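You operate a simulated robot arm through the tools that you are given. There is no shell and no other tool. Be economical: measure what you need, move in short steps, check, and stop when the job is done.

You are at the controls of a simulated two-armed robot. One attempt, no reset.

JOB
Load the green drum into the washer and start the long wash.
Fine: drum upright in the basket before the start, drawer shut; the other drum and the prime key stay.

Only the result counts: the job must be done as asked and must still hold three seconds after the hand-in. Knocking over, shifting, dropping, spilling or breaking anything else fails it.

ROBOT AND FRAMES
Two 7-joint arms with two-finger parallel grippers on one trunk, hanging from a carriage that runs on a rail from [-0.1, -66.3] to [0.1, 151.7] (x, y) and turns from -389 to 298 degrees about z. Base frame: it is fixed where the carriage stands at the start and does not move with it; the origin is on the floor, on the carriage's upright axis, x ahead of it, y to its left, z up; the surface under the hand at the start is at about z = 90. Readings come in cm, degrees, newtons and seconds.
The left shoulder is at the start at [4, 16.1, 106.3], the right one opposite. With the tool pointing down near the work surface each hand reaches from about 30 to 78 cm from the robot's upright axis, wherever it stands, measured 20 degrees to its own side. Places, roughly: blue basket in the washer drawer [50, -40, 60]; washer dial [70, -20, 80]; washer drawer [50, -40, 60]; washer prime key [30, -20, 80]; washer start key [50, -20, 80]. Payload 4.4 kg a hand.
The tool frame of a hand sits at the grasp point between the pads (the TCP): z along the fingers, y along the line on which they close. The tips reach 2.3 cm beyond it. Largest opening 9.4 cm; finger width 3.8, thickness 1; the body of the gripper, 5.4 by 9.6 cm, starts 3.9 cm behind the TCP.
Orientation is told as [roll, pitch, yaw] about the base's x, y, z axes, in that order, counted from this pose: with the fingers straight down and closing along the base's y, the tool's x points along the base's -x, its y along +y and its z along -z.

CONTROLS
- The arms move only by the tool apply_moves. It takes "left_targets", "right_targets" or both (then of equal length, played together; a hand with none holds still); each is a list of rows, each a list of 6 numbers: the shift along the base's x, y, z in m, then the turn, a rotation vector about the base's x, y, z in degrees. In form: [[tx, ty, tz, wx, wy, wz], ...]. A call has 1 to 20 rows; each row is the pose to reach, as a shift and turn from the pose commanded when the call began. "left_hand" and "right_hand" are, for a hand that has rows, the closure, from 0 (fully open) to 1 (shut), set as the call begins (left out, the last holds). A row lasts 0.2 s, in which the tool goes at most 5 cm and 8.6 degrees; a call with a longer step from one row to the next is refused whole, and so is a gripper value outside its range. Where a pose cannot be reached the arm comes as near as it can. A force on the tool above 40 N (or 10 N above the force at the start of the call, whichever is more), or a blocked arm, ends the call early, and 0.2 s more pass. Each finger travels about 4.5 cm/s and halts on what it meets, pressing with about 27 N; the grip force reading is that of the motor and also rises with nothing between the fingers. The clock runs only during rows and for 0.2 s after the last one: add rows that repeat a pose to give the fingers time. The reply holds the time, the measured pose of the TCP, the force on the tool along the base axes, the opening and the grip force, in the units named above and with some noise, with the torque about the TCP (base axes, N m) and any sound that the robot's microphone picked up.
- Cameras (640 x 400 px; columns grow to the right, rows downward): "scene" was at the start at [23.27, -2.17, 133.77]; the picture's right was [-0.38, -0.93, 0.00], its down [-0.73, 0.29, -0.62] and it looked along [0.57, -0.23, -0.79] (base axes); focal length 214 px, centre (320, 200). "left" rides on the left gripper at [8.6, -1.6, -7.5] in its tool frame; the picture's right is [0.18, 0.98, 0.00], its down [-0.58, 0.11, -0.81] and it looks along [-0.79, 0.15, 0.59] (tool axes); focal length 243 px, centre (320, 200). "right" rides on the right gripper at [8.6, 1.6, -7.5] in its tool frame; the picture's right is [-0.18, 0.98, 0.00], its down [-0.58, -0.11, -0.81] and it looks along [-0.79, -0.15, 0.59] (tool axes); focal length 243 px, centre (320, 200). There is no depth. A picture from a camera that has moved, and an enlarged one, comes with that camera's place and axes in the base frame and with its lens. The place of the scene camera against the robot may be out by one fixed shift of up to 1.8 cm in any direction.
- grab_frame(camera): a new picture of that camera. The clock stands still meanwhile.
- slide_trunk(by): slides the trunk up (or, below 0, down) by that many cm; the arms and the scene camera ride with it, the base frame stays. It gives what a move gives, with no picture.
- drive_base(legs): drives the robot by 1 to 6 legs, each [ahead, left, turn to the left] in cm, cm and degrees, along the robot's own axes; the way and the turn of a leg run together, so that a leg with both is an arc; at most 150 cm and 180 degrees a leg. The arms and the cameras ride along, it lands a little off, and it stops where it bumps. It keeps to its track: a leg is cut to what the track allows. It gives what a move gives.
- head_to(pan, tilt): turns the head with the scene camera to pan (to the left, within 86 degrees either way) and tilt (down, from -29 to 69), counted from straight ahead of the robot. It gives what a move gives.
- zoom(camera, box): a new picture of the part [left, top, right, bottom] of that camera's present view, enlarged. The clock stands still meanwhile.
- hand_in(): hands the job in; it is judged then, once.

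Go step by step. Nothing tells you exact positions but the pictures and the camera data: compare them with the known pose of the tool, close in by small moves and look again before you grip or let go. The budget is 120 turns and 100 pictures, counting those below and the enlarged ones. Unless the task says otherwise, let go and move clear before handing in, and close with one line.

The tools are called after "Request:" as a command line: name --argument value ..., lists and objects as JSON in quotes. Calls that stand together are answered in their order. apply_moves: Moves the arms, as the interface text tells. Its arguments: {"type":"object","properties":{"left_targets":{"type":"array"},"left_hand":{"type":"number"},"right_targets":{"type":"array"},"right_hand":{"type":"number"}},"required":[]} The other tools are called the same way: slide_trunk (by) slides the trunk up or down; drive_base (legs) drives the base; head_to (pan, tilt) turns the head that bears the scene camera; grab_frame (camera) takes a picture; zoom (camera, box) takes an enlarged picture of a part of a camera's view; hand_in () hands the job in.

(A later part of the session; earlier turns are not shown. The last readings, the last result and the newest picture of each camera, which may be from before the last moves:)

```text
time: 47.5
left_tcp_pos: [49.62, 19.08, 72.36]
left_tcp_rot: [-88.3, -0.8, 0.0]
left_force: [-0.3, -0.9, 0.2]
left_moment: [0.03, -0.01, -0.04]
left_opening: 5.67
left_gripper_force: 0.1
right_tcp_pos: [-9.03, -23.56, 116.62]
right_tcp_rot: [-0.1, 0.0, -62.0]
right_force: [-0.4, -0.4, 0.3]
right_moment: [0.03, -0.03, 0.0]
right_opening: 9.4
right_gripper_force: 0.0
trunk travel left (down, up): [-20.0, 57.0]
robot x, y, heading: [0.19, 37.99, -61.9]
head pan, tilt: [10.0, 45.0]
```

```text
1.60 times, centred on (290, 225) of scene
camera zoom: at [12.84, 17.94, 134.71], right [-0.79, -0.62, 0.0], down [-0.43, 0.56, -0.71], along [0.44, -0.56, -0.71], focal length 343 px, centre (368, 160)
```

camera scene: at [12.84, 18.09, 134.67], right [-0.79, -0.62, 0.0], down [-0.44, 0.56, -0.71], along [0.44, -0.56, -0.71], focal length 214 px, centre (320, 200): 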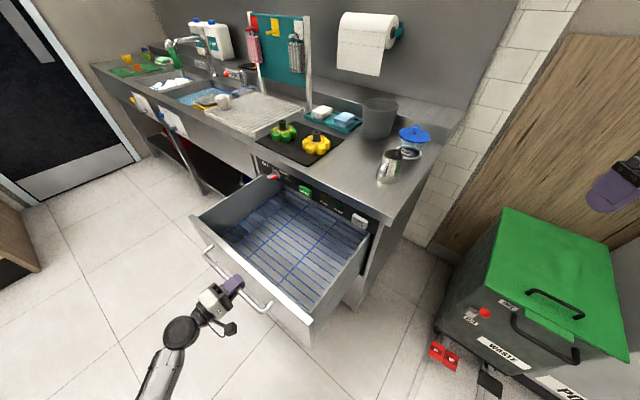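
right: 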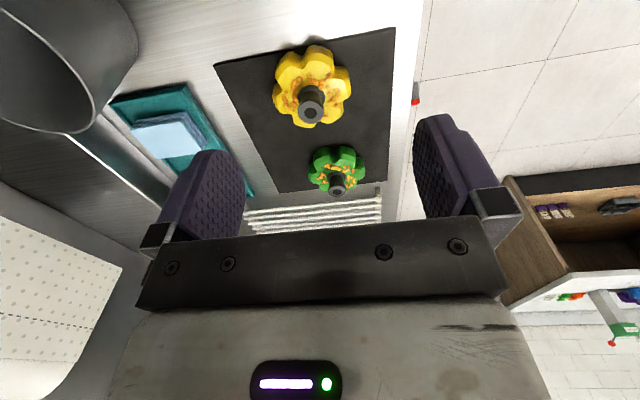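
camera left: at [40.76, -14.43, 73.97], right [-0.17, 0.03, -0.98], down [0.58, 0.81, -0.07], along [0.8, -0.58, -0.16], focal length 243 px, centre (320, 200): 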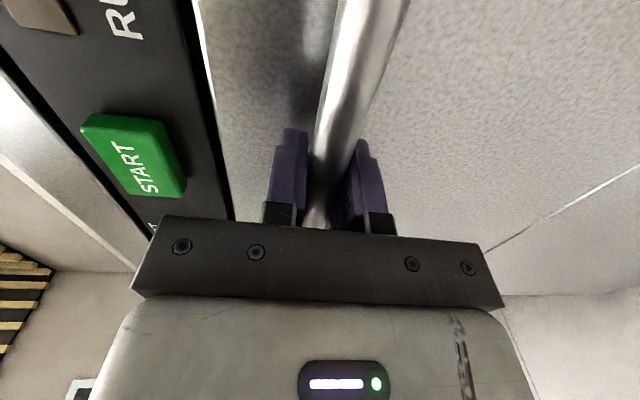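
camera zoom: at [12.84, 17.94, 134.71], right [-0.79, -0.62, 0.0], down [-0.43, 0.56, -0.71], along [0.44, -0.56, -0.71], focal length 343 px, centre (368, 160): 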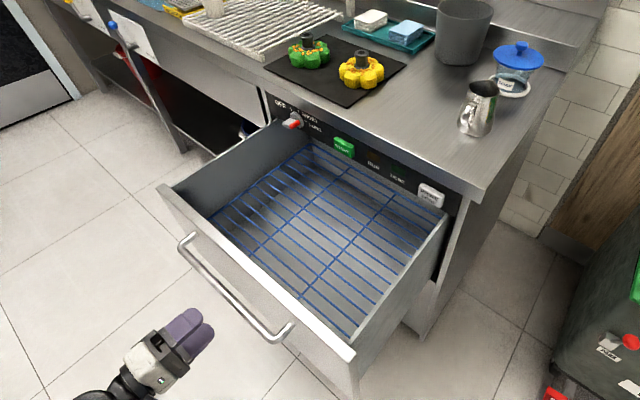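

The basket is the blue wire floor, centred near (50, -10, 60). I fold the left hand up and clear, then station the robot so the right arm can reach the drum.

Request:
apply_moves --left_targets '[[0, 0.01, 0.03, 8, 0, 0], [0, 0.02, 0.06, 16, 0, 0], [0, 0.02, 0.1, 24, 0, 0], [0, 0.02, 0.14, 32, 0, 0], [0, 0.02, 0.18, 40, 0, 0], [0, 0.02, 0.22, 48, 0, 0], [0, 0.02, 0.26, 56, 0, 0], [0, 0.02, 0.3, 64, 0, 0], [0, 0.02, 0.34, 72, 0, 0], [0, 0.02, 0.37, 80, 0, 0], [0, 0.02, 0.4, 88, 0, 0], [0, 0.02, 0.4, 88, 0, 0]]'

Request:
drive_base --legs '[[0, 0, 62], [0, -50, 0]]'

Request:
head_to --pan -20 --tilt 45

Request:
grab_frame --camera "scene"

Request:
grab_frame --camera "right"

```text
time: 50.1
left_tcp_pos: [49.33, 21.05, 112.47]
left_tcp_rot: [0.1, 0.0, -0.7]
left_force: [0.3, 0.8, 3.1]
left_moment: [-0.07, -0.02, 0.04]
left_opening: 5.66
left_gripper_force: 0.1
right_tcp_pos: [-8.81, -23.38, 116.62]
right_tcp_rot: [0.0, 0.0, -61.9]
right_force: [0.6, 0.3, -0.1]
right_moment: [0.02, 0.03, 0.01]
right_opening: 9.42
right_gripper_force: 0.1
trunk travel left (down, up): [-20.0, 57.0]
robot x, y, heading: [0.35, 37.88, -62.0]
head pan, tilt: [10.0, 45.0]
```

```text
time: 55.8
left_tcp_pos: [38.84, 22.05, 112.48]
left_tcp_rot: [-0.1, -0.1, 59.7]
left_force: [-0.2, 0.0, -0.1]
left_moment: [-0.01, 0.03, -0.04]
left_opening: 5.65
left_gripper_force: 0.0
right_tcp_pos: [48.83, -50.61, 116.67]
right_tcp_rot: [-0.1, 0.1, -1.6]
right_force: [0.1, -0.2, 0.1]
right_moment: [0.01, -0.01, -0.01]
right_opening: 9.41
right_gripper_force: 0.0
trunk travel left (down, up): [-20.0, 57.0]
robot x, y, heading: [-0.19, -12.36, -1.8]
head pan, tilt: [10.0, 45.0]
```

```text
time: 56.7
left_tcp_pos: [38.85, 22.07, 112.36]
left_tcp_rot: [-0.2, -0.1, 59.6]
left_force: [0.4, 0.8, 0.3]
left_moment: [0.02, -0.02, 0.04]
left_opening: 5.65
left_gripper_force: 0.1
right_tcp_pos: [48.84, -50.57, 116.74]
right_tcp_rot: [0.0, 0.1, -1.7]
right_force: [-0.6, 0.0, 0.4]
right_moment: [0.0, 0.0, -0.02]
right_opening: 9.38
right_gripper_force: 0.1
trunk travel left (down, up): [-20.0, 57.0]
robot x, y, heading: [0.06, -12.33, -1.5]
head pan, tilt: [-20.0, 45.0]
```

```text
69 pictures are left
camera scene: at [23.84, -15.02, 134.7], right [-0.37, -0.93, 0.0], down [-0.66, 0.26, -0.71], along [0.66, -0.26, -0.71], focal length 214 px, centre (320, 200)
```

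scene: 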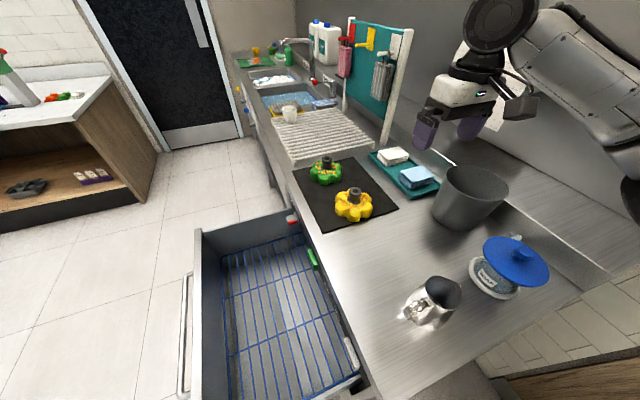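

```text
68 pictures are left
camera right: at [40.3, -48.65, 124.15], right [0.21, 0.98, 0.0], down [0.58, -0.12, 0.81], along [0.79, -0.17, -0.59], focal length 243 px, centre (320, 200)
```

right: 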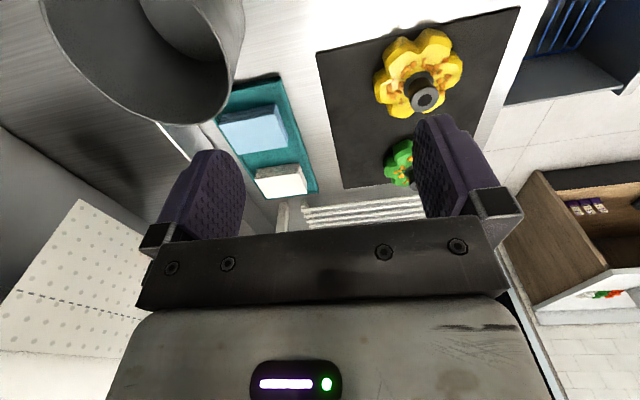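

Now I bring the right hand toward the green drum, staying high, and look.

Request:
apply_moves --right_targets '[[0.03, 0.03, 0, 0, 0, 0], [0.06, 0.06, 0, 0, 0, 0], [0.09, 0.09, -0.01, 0, 0, 0], [0.12, 0.12, -0.03, 0, 0, 0], [0.14, 0.14, -0.05, 0, 0, 0], [0.14, 0.14, -0.05, 0, 0, 0]]'

Request:
grab_frame --camera "right"

Request:
grab_frame --camera "scene"

```text
time: 58.1
left_tcp_pos: [38.86, 22.25, 112.36]
left_tcp_rot: [-0.2, -0.1, 59.6]
left_force: [-0.9, 0.2, 0.7]
left_moment: [-0.02, 0.03, 0.0]
left_opening: 5.63
left_gripper_force: 0.1
right_tcp_pos: [62.92, -36.47, 111.93]
right_tcp_rot: [-0.1, 0.0, -1.7]
right_force: [-0.9, -0.1, 0.2]
right_moment: [0.04, 0.0, 0.01]
right_opening: 9.4
right_gripper_force: 0.1
trunk travel left (down, up): [-20.0, 57.0]
robot x, y, heading: [0.05, -11.86, -1.2]
head pan, tilt: [-20.0, 45.0]
```

```text
67 pictures are left
camera right: at [54.48, -34.57, 119.36], right [0.21, 0.98, 0.0], down [0.58, -0.12, 0.81], along [0.79, -0.17, -0.59], focal length 243 px, centre (320, 200)
```

right: 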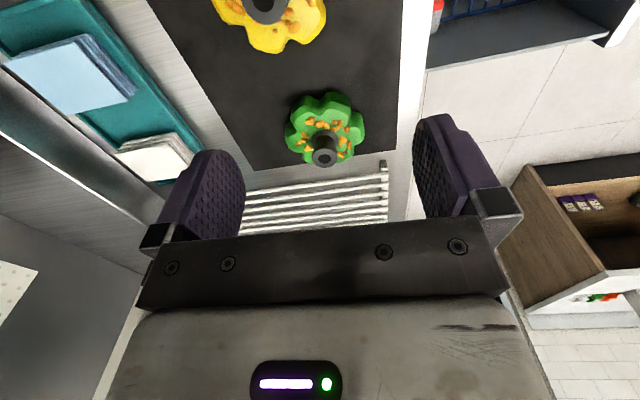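

```text
66 pictures are left
camera scene: at [23.83, -15.07, 134.7], right [-0.37, -0.93, 0.0], down [-0.66, 0.26, -0.71], along [0.66, -0.26, -0.71], focal length 214 px, centre (320, 200)
```

scene: 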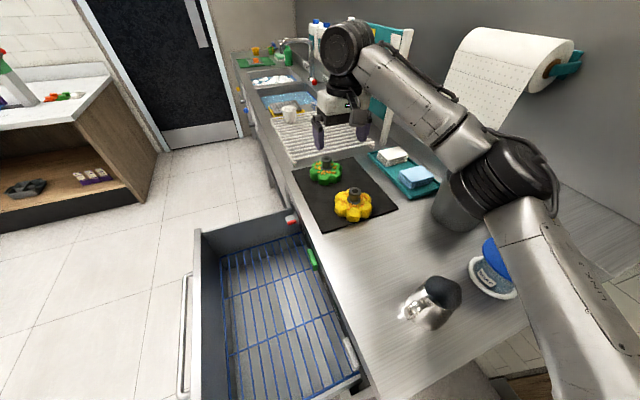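

The green knob is near (75, -38), but the right elbow hangs close above the grey bin. I raise the trunk 15 cm for clearance and check.

Request:
slide_trunk --by 15

Request:
apply_moves --right_targets '[[0.03, -0.005, -0.03, 0, 0, 0], [0.06, -0.01, -0.06, 0, 0, 0], [0.09, -0.015, -0.1, 0, 0, 0], [0.09, -0.015, -0.14, 0, 0, 0], [0.09, -0.015, -0.18, 0, 0, 0], [0.09, -0.015, -0.18, 0, 0, 0]]'

Request:
grab_frame --camera "right"

Request:
grab_frame --camera "scene"

```text
time: 59.9
left_tcp_pos: [38.91, 22.12, 127.46]
left_tcp_rot: [-0.2, -0.1, 59.6]
left_force: [0.2, 0.6, 0.3]
left_moment: [0.02, 0.02, 0.0]
left_opening: 5.63
left_gripper_force: 0.1
right_tcp_pos: [62.93, -36.45, 126.92]
right_tcp_rot: [0.0, 0.0, -1.5]
right_force: [-0.1, 0.5, -0.8]
right_moment: [0.02, 0.0, 0.03]
right_opening: 9.42
right_gripper_force: 0.1
trunk travel left (down, up): [-35.0, 42.0]
robot x, y, heading: [0.02, -12.17, -1.7]
head pan, tilt: [-20.0, 45.0]
```

```text
refused: row 3 steps farther than a row can; nothing moved
```

```text
65 pictures are left
camera right: at [54.46, -34.54, 134.35], right [0.21, 0.98, 0.0], down [0.58, -0.12, 0.81], along [0.79, -0.17, -0.59], focal length 243 px, centre (320, 200)
```

right: 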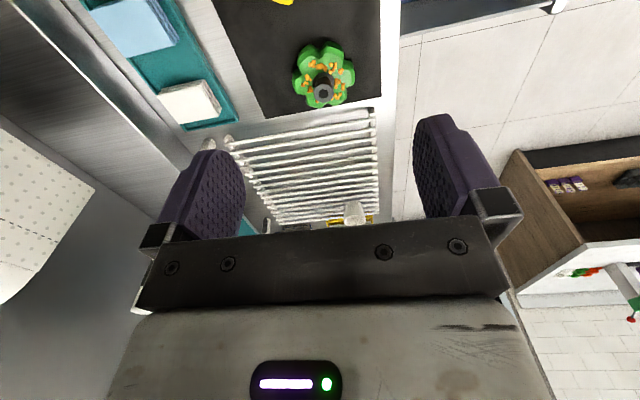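

```text
64 pictures are left
camera scene: at [23.82, -15.03, 149.69], right [-0.37, -0.93, 0.0], down [-0.66, 0.26, -0.71], along [0.66, -0.26, -0.71], focal length 214 px, centre (320, 200)
```

scene: 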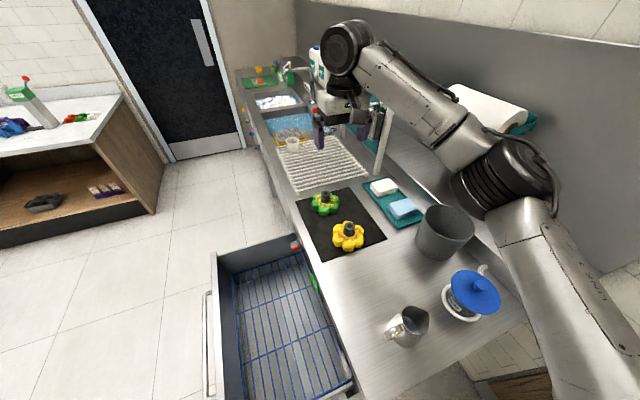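

Triangulating the two hand views puts the knob top at (76, -38.7, 96.5). I move above it.

Request:
apply_moves --right_targets '[[0.03, -0.005, -0.03, 0, 0, 0], [0.06, -0.01, -0.06, 0, 0, 0], [0.09, -0.015, -0.09, 0, 0, 0], [0.12, -0.022, -0.12, 0, 0, 0], [0.13, -0.022, -0.16, 0, 0, 0], [0.13, -0.022, -0.18, 0, 0, 0], [0.13, -0.022, -0.18, 0, 0, 0]]'

Request:
grab_frame --camera "right"

Request:
grab_frame --camera "scene"

```text
time: 61.5
left_tcp_pos: [38.83, 22.1, 127.43]
left_tcp_rot: [-0.2, -0.1, 59.7]
left_force: [-0.3, 0.5, 0.4]
left_moment: [-0.04, 0.02, 0.01]
left_opening: 5.64
left_gripper_force: 0.1
right_tcp_pos: [73.37, -39.0, 108.69]
right_tcp_rot: [-0.1, 0.2, -1.6]
right_force: [-0.2, -0.4, -0.1]
right_moment: [-0.01, 0.01, 0.04]
right_opening: 9.39
right_gripper_force: 0.0
right hand out of reach, approached as far as the arm can: row 4, 5, 6, 7
trunk travel left (down, up): [-35.0, 42.0]
robot x, y, heading: [-0.29, -12.0, -1.4]
head pan, tilt: [-20.0, 45.0]
```

```text
63 pictures are left
camera right: at [64.82, -37.2, 116.04], right [0.21, 0.98, 0.0], down [0.58, -0.12, 0.81], along [0.79, -0.17, -0.59], focal length 243 px, centre (320, 200)
```

right: 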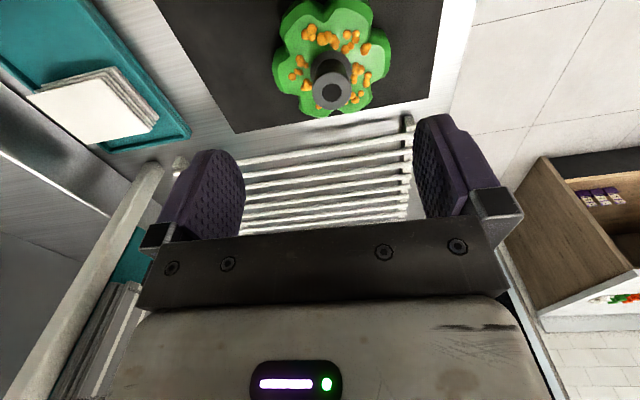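

```text
62 pictures are left
camera scene: at [23.82, -15.02, 149.7], right [-0.37, -0.93, 0.0], down [-0.66, 0.26, -0.71], along [0.66, -0.26, -0.71], focal length 214 px, centre (320, 200)
```

scene: 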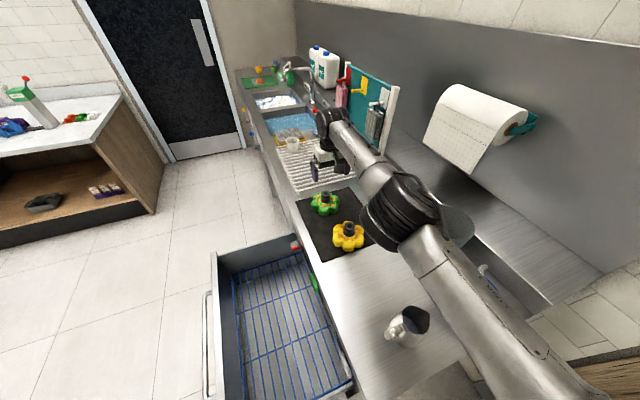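

I'm about 2.5 cm short. Turning the robot 18° left brings the right shoulder closer to the drum.

Request:
drive_base --legs '[[0, 0, 18]]'

```text
time: 62.9
left_tcp_pos: [26.11, 32.63, 127.4]
left_tcp_rot: [-0.3, 0.0, 77.9]
left_force: [0.6, -0.2, -0.2]
left_moment: [0.0, -0.02, -0.01]
left_opening: 5.66
left_gripper_force: 0.1
right_tcp_pos: [78.01, -14.54, 108.68]
right_tcp_rot: [0.0, 0.0, 16.6]
right_force: [-0.1, -0.1, -0.5]
right_moment: [0.04, -0.03, 0.0]
right_opening: 9.4
right_gripper_force: 0.1
trunk travel left (down, up): [-35.0, 42.0]
robot x, y, heading: [0.07, -12.39, 16.4]
head pan, tilt: [-20.0, 45.0]
```

Request:
apply_moves --right_targets '[[-0.02, -0.04, 0, 0, 0, 0], [-0.03, -0.08, 0, 0, 0, 0], [-0.03, -0.12, 0, 0, 0, 0], [-0.03, -0.16, 0, 0, 0, 0], [-0.021, -0.2, 0, 0, 0, 0], [-0.021, -0.242, 0, 0, 0, 0], [-0.021, -0.242, -0.02, 0, 0, 0], [-0.021, -0.242, -0.02, 0, 0, 0]]'

Request:
grab_frame --camera "right"

```text
time: 64.7
left_tcp_pos: [26.24, 32.49, 127.44]
left_tcp_rot: [-0.2, -0.2, 77.9]
left_force: [0.8, -0.3, 0.9]
left_moment: [0.02, -0.01, 0.02]
left_opening: 5.63
left_gripper_force: 0.1
right_tcp_pos: [80.44, -39.44, 106.69]
right_tcp_rot: [0.0, 0.2, 16.9]
right_force: [0.1, 0.8, -0.6]
right_moment: [0.01, 0.02, -0.01]
right_opening: 9.39
right_gripper_force: 0.0
right hand out of reach, approached as far as the arm can: row 1, 2, 3, 4, 5, 6, 7, 8
trunk travel left (down, up): [-35.0, 42.0]
robot x, y, heading: [0.19, -12.39, 16.8]
head pan, tilt: [-20.0, 45.0]
```

```text
61 pictures are left
camera right: at [71.72, -40.21, 114.0], right [-0.11, 0.99, 0.0], down [0.59, 0.06, 0.81], along [0.8, 0.09, -0.59], focal length 243 px, centre (320, 200)
```

right: 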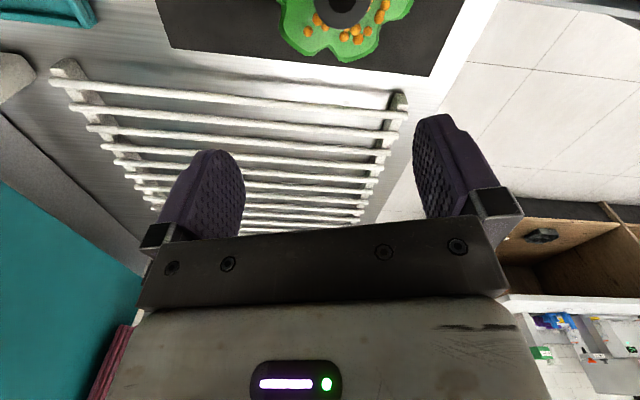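

The hand overshot in x because the earlier command had been unreachable. I shift back by about 4.5 cm.

Request:
apply_moves --right_targets '[[-0.02, 0.003, 0, 0, 0, 0], [-0.045, 0.007, 0, 0, 0, 0], [-0.045, 0.007, 0, 0, 0, 0], [-0.045, 0.007, 0, 0, 0, 0]]'

Request:
grab_frame --camera "right"

```text
time: 65.7
left_tcp_pos: [26.12, 32.68, 127.57]
left_tcp_rot: [-0.1, -0.1, 77.9]
left_force: [0.3, 0.3, 0.2]
left_moment: [0.0, -0.02, 0.01]
left_opening: 5.67
left_gripper_force: 0.0
right_tcp_pos: [80.55, -38.74, 106.82]
right_tcp_rot: [0.0, 0.1, 16.8]
right_force: [-0.1, -0.4, 0.2]
right_moment: [0.01, 0.02, -0.04]
right_opening: 9.41
right_gripper_force: 0.0
right hand out of reach, approached as far as the arm can: row 1, 2, 3, 4
trunk travel left (down, up): [-35.0, 42.0]
robot x, y, heading: [-0.12, -12.28, 16.8]
head pan, tilt: [-20.0, 45.0]
```

```text
60 pictures are left
camera right: at [71.72, -39.69, 114.24], right [-0.11, 0.99, 0.0], down [0.59, 0.06, 0.81], along [0.8, 0.09, -0.59], focal length 243 px, centre (320, 200)
```

right: 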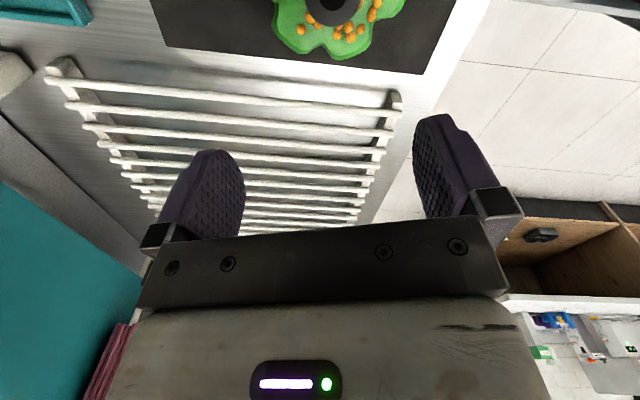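

The arm may be stuck at full stretch. I command a larger retreat.

Request:
apply_moves --right_targets '[[-0.04, 0, 0.02, 0, 0, 0], [-0.08, 0, 0.04, 0, 0, 0], [-0.1, 0, 0.05, 0, 0, 0], [-0.1, 0, 0.05, 0, 0, 0]]'

```text
time: 66.7
left_tcp_pos: [26.53, 32.94, 127.88]
left_tcp_rot: [-0.4, -0.3, 78.0]
left_force: [-0.6, 0.4, 0.5]
left_moment: [-0.05, 0.05, 0.03]
left_opening: 5.63
left_gripper_force: 0.1
right_tcp_pos: [71.25, -38.16, 112.17]
right_tcp_rot: [0.7, 0.4, 15.7]
right_force: [-2.8, 9.2, 5.5]
right_moment: [-0.62, -0.29, 0.05]
right_opening: 9.41
right_gripper_force: 0.1
right hand out of reach, approached as far as the arm can: row 1, 2
trunk travel left (down, up): [-35.0, 42.0]
robot x, y, heading: [0.08, -12.29, 17.1]
head pan, tilt: [-20.0, 45.0]
```

Request:
apply_moves --right_targets '[[0, 0, 0, 0, 0, 0]]'

Request:
grab_frame --camera "scene"

Request:
grab_frame --camera "right"

```text
time: 67.1
left_tcp_pos: [26.43, 32.63, 127.48]
left_tcp_rot: [-0.3, -0.1, 77.9]
left_force: [0.1, 0.0, -0.3]
left_moment: [-0.03, 0.03, -0.01]
left_opening: 5.63
left_gripper_force: 0.1
right_tcp_pos: [70.71, -38.35, 112.26]
right_tcp_rot: [-0.1, -0.1, 16.7]
right_force: [-0.8, 0.6, 0.4]
right_moment: [-0.05, 0.05, 0.01]
right_opening: 9.4
right_gripper_force: 0.0
trunk travel left (down, up): [-35.0, 42.0]
robot x, y, heading: [-0.05, -12.28, 16.8]
head pan, tilt: [-20.0, 45.0]
```

```text
59 pictures are left
camera scene: at [23.82, -7.43, 149.74], right [-0.06, -1.0, 0.0], down [-0.7, 0.04, -0.71], along [0.71, -0.04, -0.71], focal length 214 px, centre (320, 200)
```

scene: 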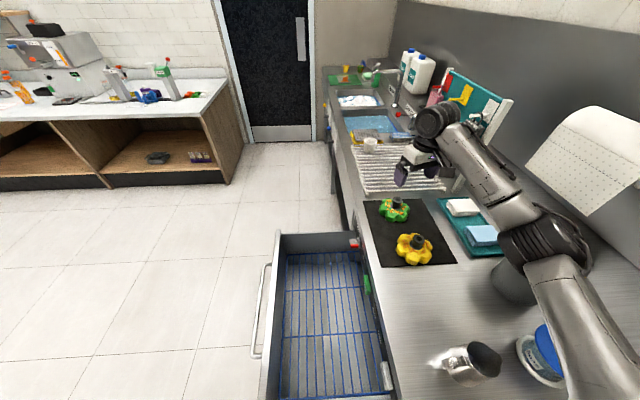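

```text
58 pictures are left
camera right: at [62.09, -39.27, 119.68], right [-0.11, 0.99, 0.0], down [0.59, 0.06, 0.81], along [0.8, 0.09, -0.59], focal length 243 px, centre (320, 200)
```

right: 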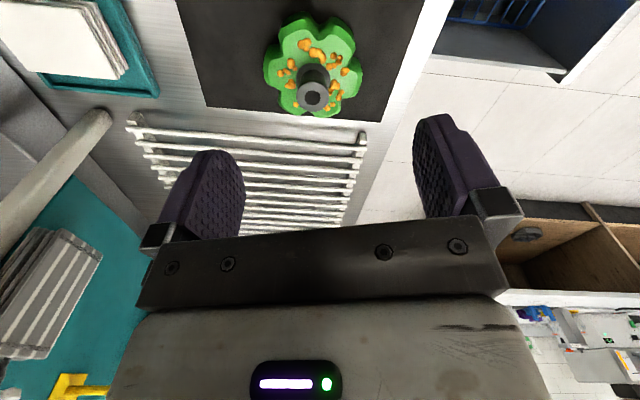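

The knob is again measured at (75.7, -38.6). I go above it and then partway down with an open hand.

Request:
apply_moves --right_targets '[[0.025, -0.002, 0, 0, 0, 0], [0.05, -0.003, 0, 0, 0, 0], [0.05, -0.003, -0.03, 0, 0, 0], [0.05, -0.003, -0.06, 0, 0, 0], [0.05, -0.003, -0.09, 0, 0, 0], [0.05, -0.003, -0.12, 0, 0, 0], [0.05, -0.003, -0.12, 0, 0, 0]]'

Request:
grab_frame --camera "right"

Request:
zoom --camera "scene" --box '[340, 130, 500, 290]'

```text
time: 68.7
left_tcp_pos: [26.15, 32.51, 127.34]
left_tcp_rot: [-0.2, -0.1, 77.9]
left_force: [0.1, 0.3, 0.9]
left_moment: [-0.03, 0.01, -0.03]
left_opening: 5.62
left_gripper_force: 0.1
right_tcp_pos: [75.36, -38.98, 99.91]
right_tcp_rot: [0.0, 0.0, 16.8]
right_force: [-0.6, -0.3, 0.0]
right_moment: [-0.01, -0.04, -0.01]
right_opening: 9.44
right_gripper_force: 0.1
trunk travel left (down, up): [-35.0, 42.0]
robot x, y, heading: [-0.19, -12.35, 16.6]
head pan, tilt: [-20.0, 45.0]
```

```text
57 pictures are left
camera right: at [66.64, -39.95, 107.32], right [-0.11, 0.99, 0.0], down [0.59, 0.06, 0.81], along [0.8, 0.09, -0.59], focal length 243 px, centre (320, 200)
```

right: 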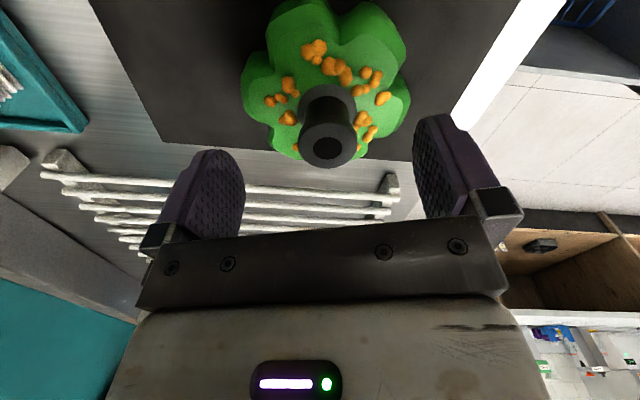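

```text
2.50 times, centred on (420, 210) of scene
camera zoom: at [23.74, -7.47, 149.71], right [-0.06, -1.0, 0.0], down [-0.71, 0.04, -0.71], along [0.71, -0.04, -0.71], focal length 536 px, centre (70, 175)
```

zoom: 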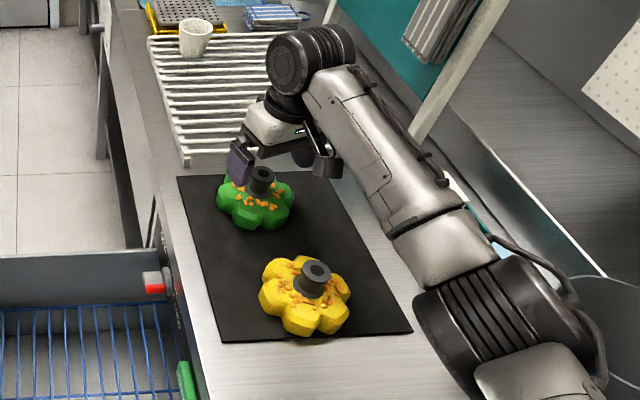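

Aligned to within about 0.5 cm. I correct that, go down to z = 95.8 and grip.

Request:
apply_moves --right_targets '[[0.005, 0.004, -0.01, 0, 0, 0], [0.005, 0.004, -0.02, 0, 0, 0], [0.005, 0.004, -0.03, 0, 0, 0], [0.005, 0.004, -0.041, 0, 0, 0], [0.005, 0.004, -0.041, 0, 0, 0]]'

Request:
grab_frame --camera "right"

```text
time: 69.9
left_tcp_pos: [26.23, 32.57, 127.45]
left_tcp_rot: [-0.3, -0.1, 77.9]
left_force: [0.3, 0.5, -0.8]
left_moment: [0.0, -0.01, 0.0]
left_opening: 5.61
left_gripper_force: 0.2
right_tcp_pos: [75.95, -38.67, 96.14]
right_tcp_rot: [0.1, -0.3, 16.9]
right_force: [-12.4, 2.4, 33.2]
right_moment: [1.48, 1.05, 0.38]
right_opening: 9.4
right_gripper_force: 0.1
trunk travel left (down, up): [-35.0, 42.0]
robot x, y, heading: [0.3, -12.09, 16.9]
head pan, tilt: [-20.0, 45.0]
```

```text
55 pictures are left
camera right: at [67.26, -39.57, 103.53], right [-0.11, 0.99, 0.0], down [0.58, 0.06, 0.81], along [0.8, 0.09, -0.59], focal length 243 px, centre (320, 200)
```

right: 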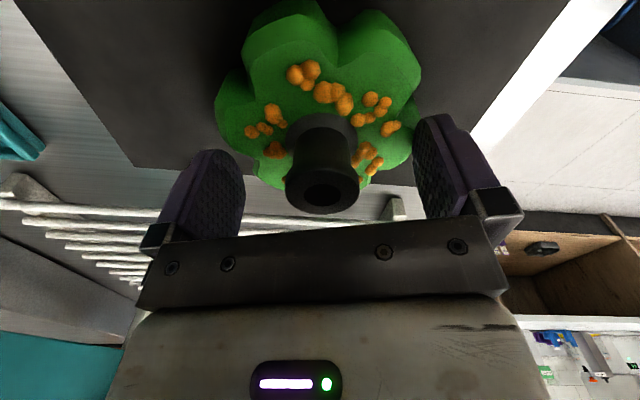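

The +y fingertip is pressing on a petal (33 N up). I raise 0.7 cm before closing.

Request:
apply_moves --right_targets '[[0, 0, 0.008, 0, 0, 0], [0, 0, 0.008, 0, 0, 0]]'

Request:
zoom --camera "scene" --box '[370, 150, 450, 230]'

```text
time: 70.5
left_tcp_pos: [26.23, 32.54, 127.53]
left_tcp_rot: [-0.2, -0.1, 78.0]
left_force: [-0.3, -0.5, -0.6]
left_moment: [0.0, -0.01, -0.04]
left_opening: 5.63
left_gripper_force: 0.0
right_tcp_pos: [75.71, -38.63, 96.39]
right_tcp_rot: [-0.1, 0.2, 16.7]
right_force: [0.0, 0.6, 0.2]
right_moment: [-0.01, -0.06, 0.0]
right_opening: 9.42
right_gripper_force: 0.1
trunk travel left (down, up): [-35.0, 42.0]
robot x, y, heading: [-0.03, -12.21, 16.7]
head pan, tilt: [-20.0, 45.0]
```

```text
5.00 times, centred on (410, 190) of scene
camera zoom: at [23.73, -7.46, 149.68], right [-0.06, -1.0, 0.0], down [-0.71, 0.04, -0.71], along [0.71, -0.04, -0.71], focal length 1072 px, centre (-130, 250)
```

zoom: 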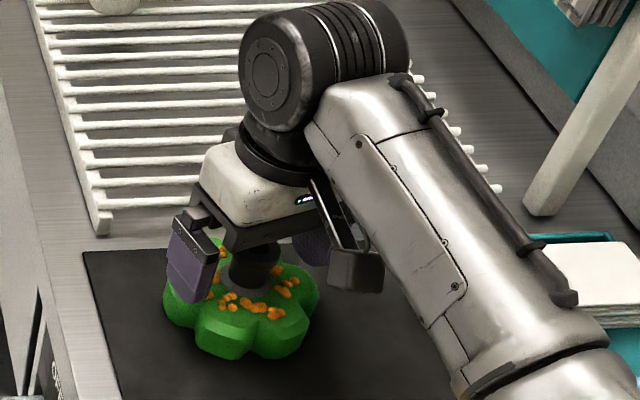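

No contact now. I close on the knob.

Request:
apply_moves --right_hand 1 --right_targets '[[0, 0, 0.001, 0, 0, 0], [0, 0, 0.001, 0, 0, 0], [0, 0, 0.001, 0, 0, 0], [0, 0, 0.001, 0, 0, 0], [0, 0, 0.001, 0, 0, 0], [0, 0, 0.001, 0, 0, 0]]'

Request:
grab_frame --camera "right"

```text
time: 71.9
left_tcp_pos: [26.21, 32.52, 127.65]
left_tcp_rot: [-0.2, 0.0, 77.9]
left_force: [-0.7, -0.9, -0.2]
left_moment: [0.0, 0.0, 0.0]
left_opening: 5.64
left_gripper_force: 0.0
right_tcp_pos: [75.65, -38.56, 96.59]
right_tcp_rot: [0.0, 0.0, 16.7]
right_force: [0.1, -0.5, -0.7]
right_moment: [-0.01, 0.01, 0.01]
right_opening: 3.13
right_gripper_force: 27.0
trunk travel left (down, up): [-35.0, 42.0]
robot x, y, heading: [-0.15, -12.4, 16.4]
head pan, tilt: [-20.0, 45.0]
```

```text
53 pictures are left
camera right: at [67.01, -39.45, 104.0], right [-0.11, 0.99, 0.0], down [0.59, 0.06, 0.81], along [0.8, 0.09, -0.59], focal length 243 px, centre (320, 200)
```

right: 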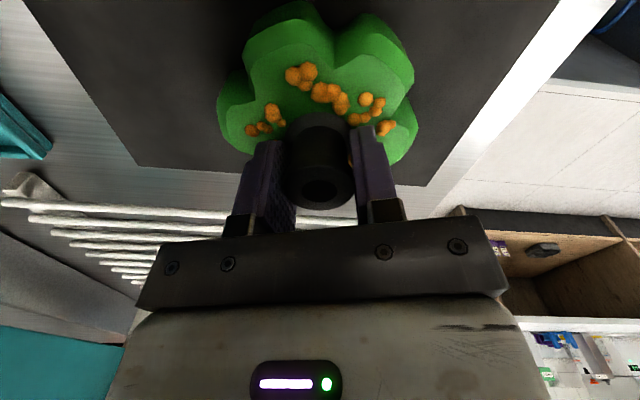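

Gripped (3.1 cm). I lift slowly.

Request:
apply_moves --right_targets '[[0, 0, 0.01, 0, 0, 0], [0, 0, 0.025, 0, 0, 0], [0, 0, 0.045, 0, 0, 0], [0, 0, 0.065, 0, 0, 0], [0, 0, 0.085, 0, 0, 0], [0, 0, 0.105, 0, 0, 0], [0, 0, 0.12, 0, 0, 0], [0, 0, 0.12, 0, 0, 0]]'

Request:
grab_frame --camera "right"

Request:
grab_frame --camera "scene"

```text
time: 73.7
left_tcp_pos: [26.07, 32.5, 127.36]
left_tcp_rot: [-0.2, -0.1, 77.9]
left_force: [0.0, -0.2, 0.1]
left_moment: [-0.01, -0.01, 0.0]
left_opening: 5.65
left_gripper_force: 0.1
right_tcp_pos: [75.54, -38.28, 108.53]
right_tcp_rot: [0.0, 0.1, 16.8]
right_force: [0.0, 0.2, -0.8]
right_moment: [0.04, 0.03, 0.02]
right_opening: 3.13
right_gripper_force: 27.4
trunk travel left (down, up): [-35.0, 42.0]
robot x, y, heading: [-0.22, -12.51, 16.8]
head pan, tilt: [-20.0, 45.0]
```

```text
52 pictures are left
camera right: at [66.89, -39.3, 115.92], right [-0.11, 0.99, 0.0], down [0.59, 0.06, 0.81], along [0.8, 0.09, -0.59], focal length 243 px, centre (320, 200)
```

right: 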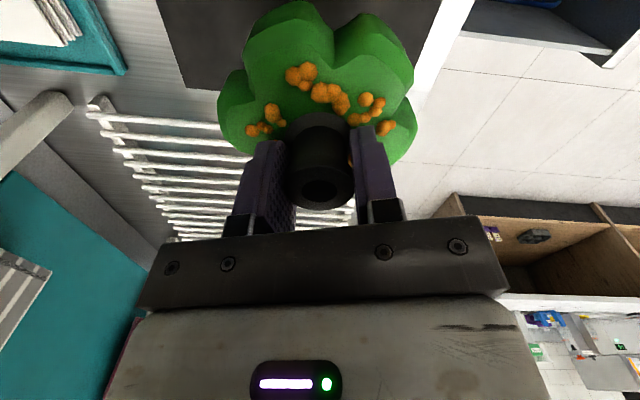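

```text
51 pictures are left
camera scene: at [23.71, -7.43, 149.7], right [-0.06, -1.0, 0.0], down [-0.71, 0.04, -0.71], along [0.71, -0.04, -0.71], focal length 214 px, centre (320, 200)
```

scene: 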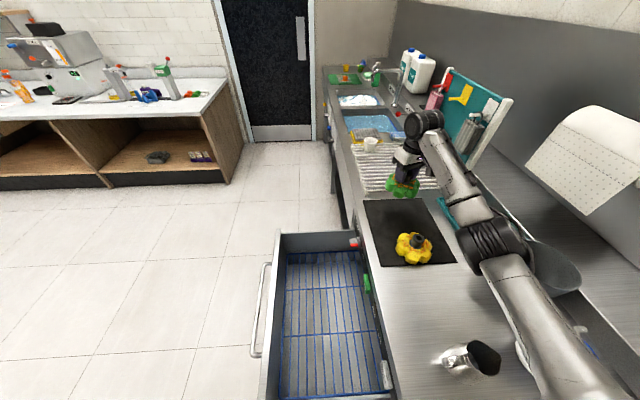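

The drum is held upright. I carry it high to above the drawer by driving the robot back along the rail and turning slightly.

Request:
drive_base --legs '[[16.5, 54.6, 0], [0, 0, -27]]'

Request:
head_to --pan -30 --tilt 50

Request:
grab_frame --camera "scene"

Request:
grab_frame --camera "right"

```text
time: 78.3
left_tcp_pos: [43.29, 73.32, 127.36]
left_tcp_rot: [-0.2, -0.2, 51.8]
left_force: [0.1, -0.3, -0.3]
left_moment: [0.0, 0.02, -0.01]
left_opening: 5.62
left_gripper_force: 0.2
right_tcp_pos: [56.33, -12.19, 108.33]
right_tcp_rot: [0.0, 0.0, -9.4]
right_force: [0.2, 0.0, -1.9]
right_moment: [0.01, -0.01, -0.01]
right_opening: 3.14
right_gripper_force: 27.5
trunk travel left (down, up): [-35.0, 42.0]
robot x, y, heading: [-0.24, 44.51, -9.4]
head pan, tilt: [-20.0, 45.0]
```

```text
time: 79.0
left_tcp_pos: [43.32, 73.24, 127.36]
left_tcp_rot: [-0.2, -0.1, 51.8]
left_force: [0.7, -0.4, -0.3]
left_moment: [-0.02, 0.01, -0.01]
left_opening: 5.64
left_gripper_force: 0.1
right_tcp_pos: [56.53, -12.29, 108.46]
right_tcp_rot: [0.0, 0.1, -9.4]
right_force: [-0.3, -0.8, -0.9]
right_moment: [-0.01, -0.01, -0.03]
right_opening: 3.16
right_gripper_force: 26.5
trunk travel left (down, up): [-35.0, 42.0]
robot x, y, heading: [-0.18, 44.79, -9.6]
head pan, tilt: [-30.0, 50.0]
```

```text
50 pictures are left
camera scene: at [22.05, 37.76, 149.01], right [-0.63, -0.77, 0.0], down [-0.59, 0.49, -0.64], along [0.5, -0.41, -0.77], focal length 214 px, centre (320, 200)
```

scene: 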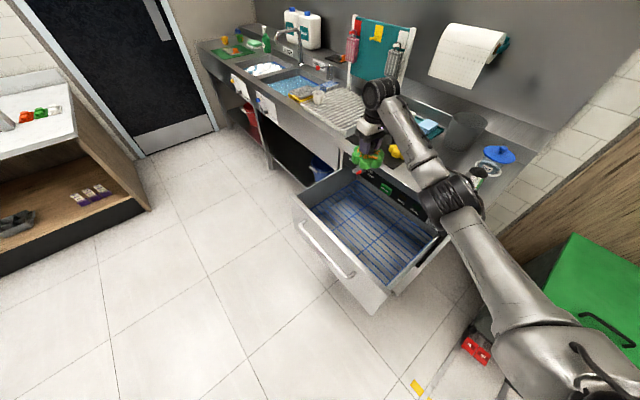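

```text
49 pictures are left
camera right: at [48.18, -9.15, 115.91], right [0.34, 0.94, 0.0], down [0.56, -0.2, 0.81], along [0.76, -0.28, -0.59], focal length 243 px, centre (320, 200)
```

right: 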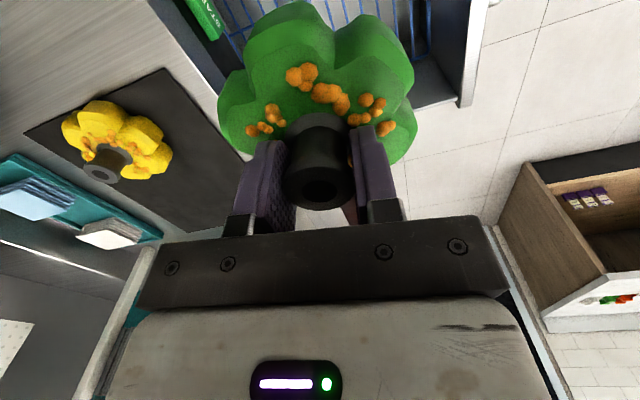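

The drum is above the drawer, with the elbow clear of the counter. I lower the trunk 15 cm and centre over the basket at (50, -9).

Request:
slide_trunk --by -12

Request:
apply_moves --right_targets '[[-0.03, 0.01, 0, 0, 0, 0], [-0.064, 0.03, 0, 0, 0, 0], [-0.064, 0.033, -0.02, 0, 0, 0], [-0.064, 0.033, -0.05, 0, 0, 0], [-0.064, 0.033, -0.08, 0, 0, 0], [-0.064, 0.033, -0.11, 0, 0, 0], [-0.064, 0.033, -0.11, 0, 0, 0]]'

Request:
grab_frame --camera "scene"

Request:
grab_frame --camera "right"

```text
time: 80.5
left_tcp_pos: [43.3, 73.29, 115.52]
left_tcp_rot: [-0.2, -0.2, 51.8]
left_force: [-0.5, 0.1, -0.1]
left_moment: [0.02, -0.01, 0.01]
left_opening: 5.64
left_gripper_force: 0.0
right_tcp_pos: [56.45, -12.17, 96.43]
right_tcp_rot: [-0.1, 0.0, -9.3]
right_force: [0.6, 0.4, -1.8]
right_moment: [0.0, -0.02, 0.01]
right_opening: 3.15
right_gripper_force: 27.1
trunk travel left (down, up): [-23.0, 54.0]
robot x, y, heading: [-0.08, 44.62, -9.5]
head pan, tilt: [-30.0, 50.0]
```

```text
time: 82.1
left_tcp_pos: [43.36, 73.36, 115.37]
left_tcp_rot: [-0.2, -0.1, 51.8]
left_force: [-0.6, 0.9, -0.8]
left_moment: [0.01, 0.01, -0.01]
left_opening: 5.64
left_gripper_force: 0.2
right_tcp_pos: [49.87, -8.94, 85.52]
right_tcp_rot: [0.0, 0.0, -9.4]
right_force: [0.0, 0.2, -1.2]
right_moment: [-0.01, 0.0, 0.01]
right_opening: 3.13
right_gripper_force: 27.1
trunk travel left (down, up): [-23.0, 54.0]
robot x, y, heading: [-0.0, 44.59, -9.5]
head pan, tilt: [-30.0, 50.0]
```

```text
48 pictures are left
camera scene: at [22.07, 37.74, 137.02], right [-0.64, -0.77, 0.0], down [-0.59, 0.49, -0.64], along [0.5, -0.41, -0.77], focal length 214 px, centre (320, 200)
```

scene: 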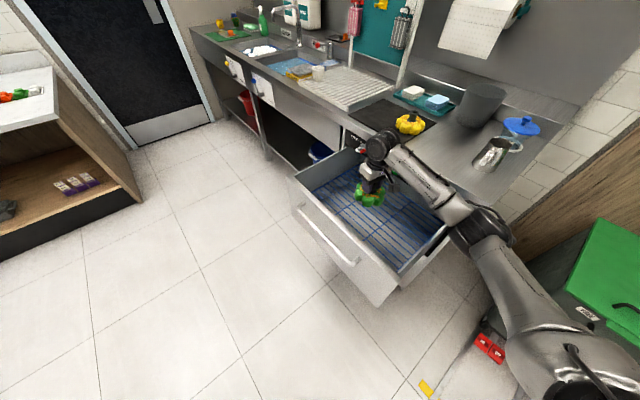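

```text
47 pictures are left
camera right: at [41.66, -5.9, 92.91], right [0.34, 0.94, 0.0], down [0.56, -0.2, 0.81], along [0.76, -0.28, -0.59], focal length 243 px, centre (320, 200)
```

right: 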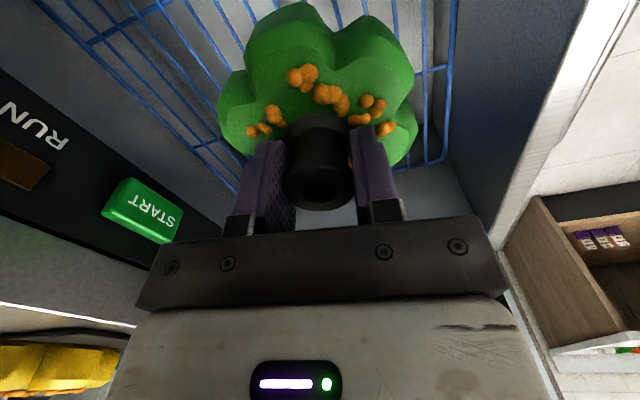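

Lowering toward the basket floor, watching the force.

Request:
apply_moves --right_targets '[[0, 0, -0.02, 0, 0, 0], [0, 0, -0.04, 0, 0, 0], [0, 0, -0.06, 0, 0, 0], [0, 0, -0.08, 0, 0, 0], [0, 0, -0.1, 0, 0, 0], [0, 0, -0.12, 0, 0, 0], [0, 0, -0.13, 0, 0, 0], [0, 0, -0.14, 0, 0, 0], [0, 0, -0.14, 0, 0, 0]]'

Request:
grab_frame --camera "scene"

Request:
zoom --camera "scene" --box '[290, 120, 450, 280]'

```text
time: 84.1
left_tcp_pos: [43.28, 73.4, 115.44]
left_tcp_rot: [-0.2, -0.1, 51.8]
left_force: [0.6, 0.0, 0.2]
left_moment: [0.01, -0.02, 0.02]
left_opening: 5.62
left_gripper_force: 0.0
right_tcp_pos: [49.9, -8.93, 71.48]
right_tcp_rot: [0.0, 0.1, -9.5]
right_force: [-0.2, 0.0, -1.5]
right_moment: [0.0, -0.04, 0.0]
right_opening: 3.15
right_gripper_force: 26.8
trunk travel left (down, up): [-23.0, 54.0]
robot x, y, heading: [0.35, 44.46, -9.5]
head pan, tilt: [-30.0, 50.0]
```

```text
46 pictures are left
camera scene: at [22.06, 37.75, 137.01], right [-0.64, -0.77, 0.0], down [-0.59, 0.49, -0.64], along [0.5, -0.41, -0.77], focal length 214 px, centre (320, 200)
```

scene: 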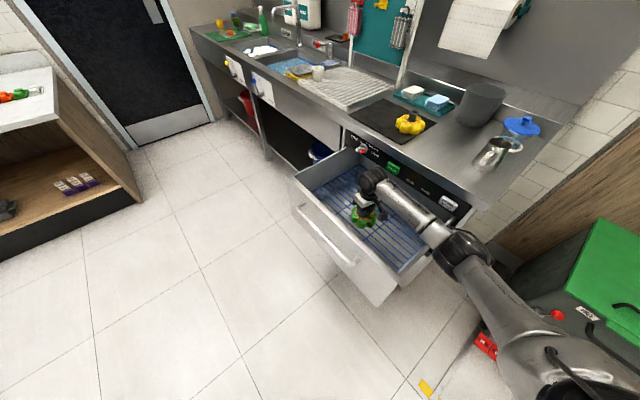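

```text
2.50 times, centred on (370, 200) of scene
camera zoom: at [22.06, 37.75, 137.01], right [-0.64, -0.77, 0.0], down [-0.59, 0.49, -0.64], along [0.5, -0.41, -0.77], focal length 536 px, centre (195, 200)
```

zoom: 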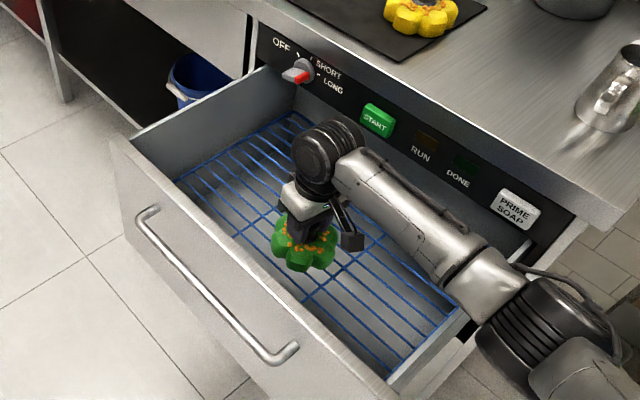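

Request:
apply_moves --right_targets '[[0, 0, -0.01, 0, 0, 0], [0, 0, -0.02, 0, 0, 0], [0, 0, -0.025, 0, 0, 0], [0, 0, -0.03, 0, 0, 0], [0, 0, -0.035, 0, 0, 0], [0, 0, -0.035, 0, 0, 0]]'

Request:
zoom --camera "scene" --box '[310, 150, 410, 250]'

Request:
grab_frame --camera "right"

```text
time: 85.3
left_tcp_pos: [43.21, 73.18, 115.44]
left_tcp_rot: [-0.2, 0.0, 51.8]
left_force: [-0.3, 0.1, 0.2]
left_moment: [0.01, -0.03, -0.02]
left_opening: 5.64
left_gripper_force: 0.0
right_tcp_pos: [50.27, -9.42, 68.68]
right_tcp_rot: [-0.3, -0.4, -9.5]
right_force: [-4.2, -2.9, 11.2]
right_moment: [0.21, 0.44, 0.13]
right_opening: 3.17
right_gripper_force: 27.2
trunk travel left (down, up): [-23.0, 54.0]
robot x, y, heading: [-0.09, 44.36, -9.8]
head pan, tilt: [-30.0, 50.0]
stopped in row 5 (right hand): the force on the tool passed its limit at 45 N (the readings are from after the stop); the commanded pose is now the measured one
```

```text
4.00 times, centred on (360, 200) of scene
camera zoom: at [22.04, 37.66, 137.01], right [-0.64, -0.77, 0.0], down [-0.59, 0.49, -0.64], along [0.5, -0.41, -0.77], focal length 858 px, centre (160, 200)
```

zoom: 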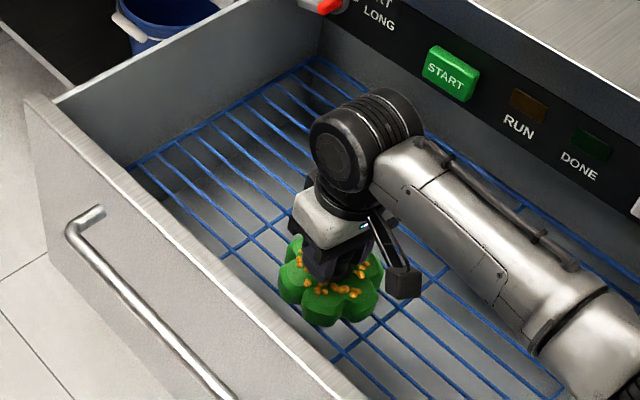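

```text
43 pictures are left
camera right: at [41.91, -6.33, 76.07], right [0.34, 0.94, 0.0], down [0.55, -0.2, 0.81], along [0.76, -0.28, -0.59], focal length 243 px, centre (320, 200)
```

right: 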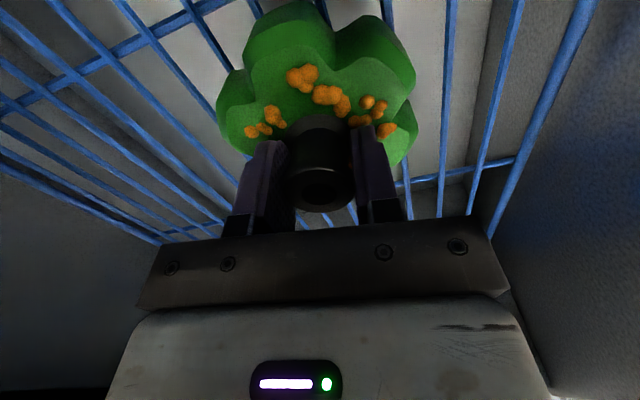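

The drum touched the basket wires (basket at z ≈ 62). I open the fingers partly and lift off vertically.

Request:
apply_moves --right_hand 0.45 --right_targets '[[0, 0, 0, 0, 0, 0], [0, 0, 0, 0, 0, 0], [0, 0, 0.0, 0, 0, 0], [0, 0, 0.01, 0, 0, 0], [0, 0, 0.03, 0, 0, 0], [0, 0, 0.06, 0, 0, 0], [0, 0, 0.1, 0, 0, 0], [0, 0, 0.1, 0, 0, 0]]'

Request:
grab_frame --camera "right"

Request:
zoom --camera "scene" --box '[290, 130, 450, 280]'

```text
time: 87.1
left_tcp_pos: [43.29, 73.34, 115.4]
left_tcp_rot: [-0.2, -0.1, 51.8]
left_force: [-0.1, -0.3, 0.7]
left_moment: [-0.04, -0.01, -0.02]
left_opening: 5.67
left_gripper_force: 0.0
right_tcp_pos: [50.09, -9.28, 78.4]
right_tcp_rot: [-0.1, -0.3, -9.4]
right_force: [-1.1, 0.3, 0.6]
right_moment: [-0.02, 0.0, -0.01]
right_opening: 5.19
right_gripper_force: 0.1
trunk travel left (down, up): [-23.0, 54.0]
robot x, y, heading: [0.05, 44.54, -9.3]
head pan, tilt: [-30.0, 50.0]
```

```text
42 pictures are left
camera right: at [41.84, -6.17, 85.64], right [0.34, 0.94, 0.0], down [0.55, -0.2, 0.81], along [0.76, -0.28, -0.59], focal length 243 px, centre (320, 200)
```

right: 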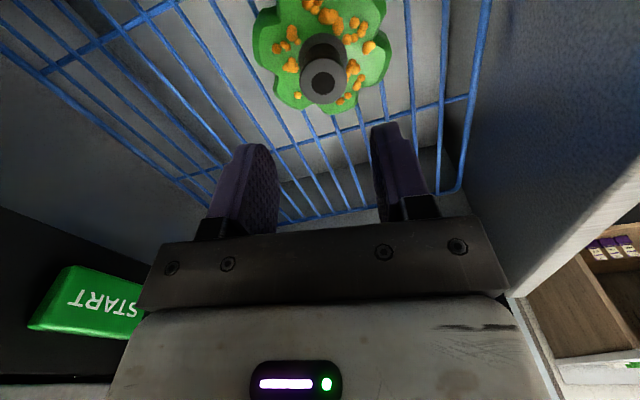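

```text
2.67 times, centred on (370, 205) of scene
camera zoom: at [22.02, 37.77, 137.0], right [-0.64, -0.77, 0.0], down [-0.59, 0.49, -0.64], along [0.5, -0.41, -0.77], focal length 572 px, centre (187, 187)
```

zoom: 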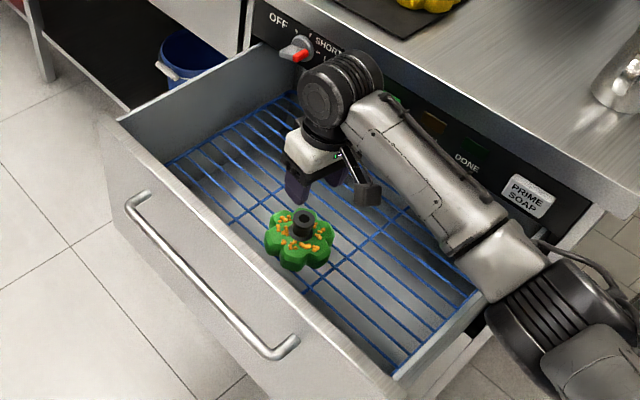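

The drum stands upright in the basket. I raise the right arm clear and pull it back.

Request:
apply_moves --right_targets '[[0, 0, 0.04, 0, 0, 0], [0, 0, 0.08, 0, 0, 0], [0, 0, 0.12, 0, 0, 0], [0, 0, 0.16, 0, 0, 0], [0, 0.01, 0.2, 0, 0, 0], [0, 0.03, 0.24, 0, 0, 0], [0, 0.06, 0.28, 0, 0, 0], [0, 0.09, 0.32, 0, 0, 0], [0, 0.12, 0.36, 0, 0, 0], [0, 0.12, 0.38, 0, 0, 0], [0, 0.12, 0.38, 0, 0, 0]]'

Request:
drive_base --legs '[[0, 0, -52.5]]'

Request:
head_to --pan 10 --tilt 45

Request:
grab_frame --camera "scene"

```text
time: 89.5
left_tcp_pos: [43.33, 73.35, 115.44]
left_tcp_rot: [-0.2, -0.2, 51.8]
left_force: [-0.4, 0.4, 0.3]
left_moment: [0.02, -0.02, 0.0]
left_opening: 5.66
left_gripper_force: 0.0
right_tcp_pos: [50.27, 3.02, 116.52]
right_tcp_rot: [0.1, -0.3, -9.4]
right_force: [-1.1, 0.2, 0.5]
right_moment: [0.0, 0.02, 0.0]
right_opening: 5.17
right_gripper_force: 0.2
trunk travel left (down, up): [-23.0, 54.0]
robot x, y, heading: [0.12, 44.64, -9.8]
head pan, tilt: [-30.0, 50.0]
```

```text
time: 92.3
left_tcp_pos: [49.1, 27.82, 115.39]
left_tcp_rot: [-0.2, -0.1, -0.8]
left_force: [0.2, 0.2, 0.2]
left_moment: [-0.03, -0.01, 0.01]
left_opening: 5.66
left_gripper_force: 0.1
right_tcp_pos: [-2.3, -20.46, 116.53]
right_tcp_rot: [-0.1, -0.3, -61.9]
right_force: [-0.1, 1.1, -0.2]
right_moment: [-0.03, -0.01, 0.01]
right_opening: 5.17
right_gripper_force: 0.1
trunk travel left (down, up): [-23.0, 54.0]
robot x, y, heading: [-0.06, 44.47, -61.8]
head pan, tilt: [-30.0, 50.0]
```

```text
time: 93.3
left_tcp_pos: [49.07, 27.86, 115.42]
left_tcp_rot: [-0.2, -0.1, -0.7]
left_force: [-0.9, 0.5, -0.5]
left_moment: [0.01, 0.0, -0.01]
left_opening: 5.67
left_gripper_force: 0.1
right_tcp_pos: [-2.37, -20.44, 116.51]
right_tcp_rot: [-0.1, -0.4, -61.8]
right_force: [-0.5, 0.6, -0.2]
right_moment: [0.01, -0.01, -0.02]
right_opening: 5.16
right_gripper_force: 0.0
trunk travel left (down, up): [-23.0, 54.0]
robot x, y, heading: [0.07, 44.87, -62.1]
head pan, tilt: [10.0, 45.0]
```

```text
40 pictures are left
camera scene: at [12.86, 24.75, 137.7], right [-0.79, -0.62, 0.0], down [-0.44, 0.56, -0.71], along [0.44, -0.56, -0.71], focal length 214 px, centre (320, 200)
```

scene: 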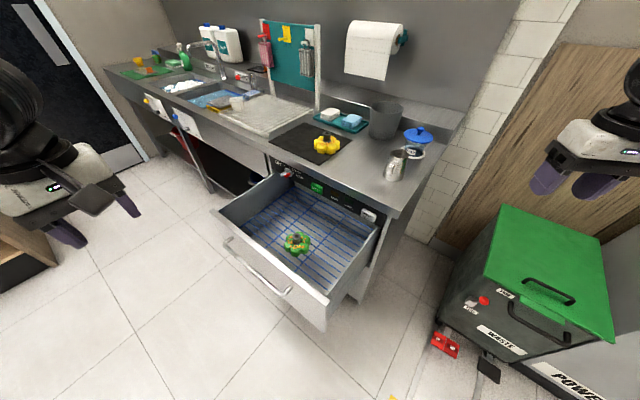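

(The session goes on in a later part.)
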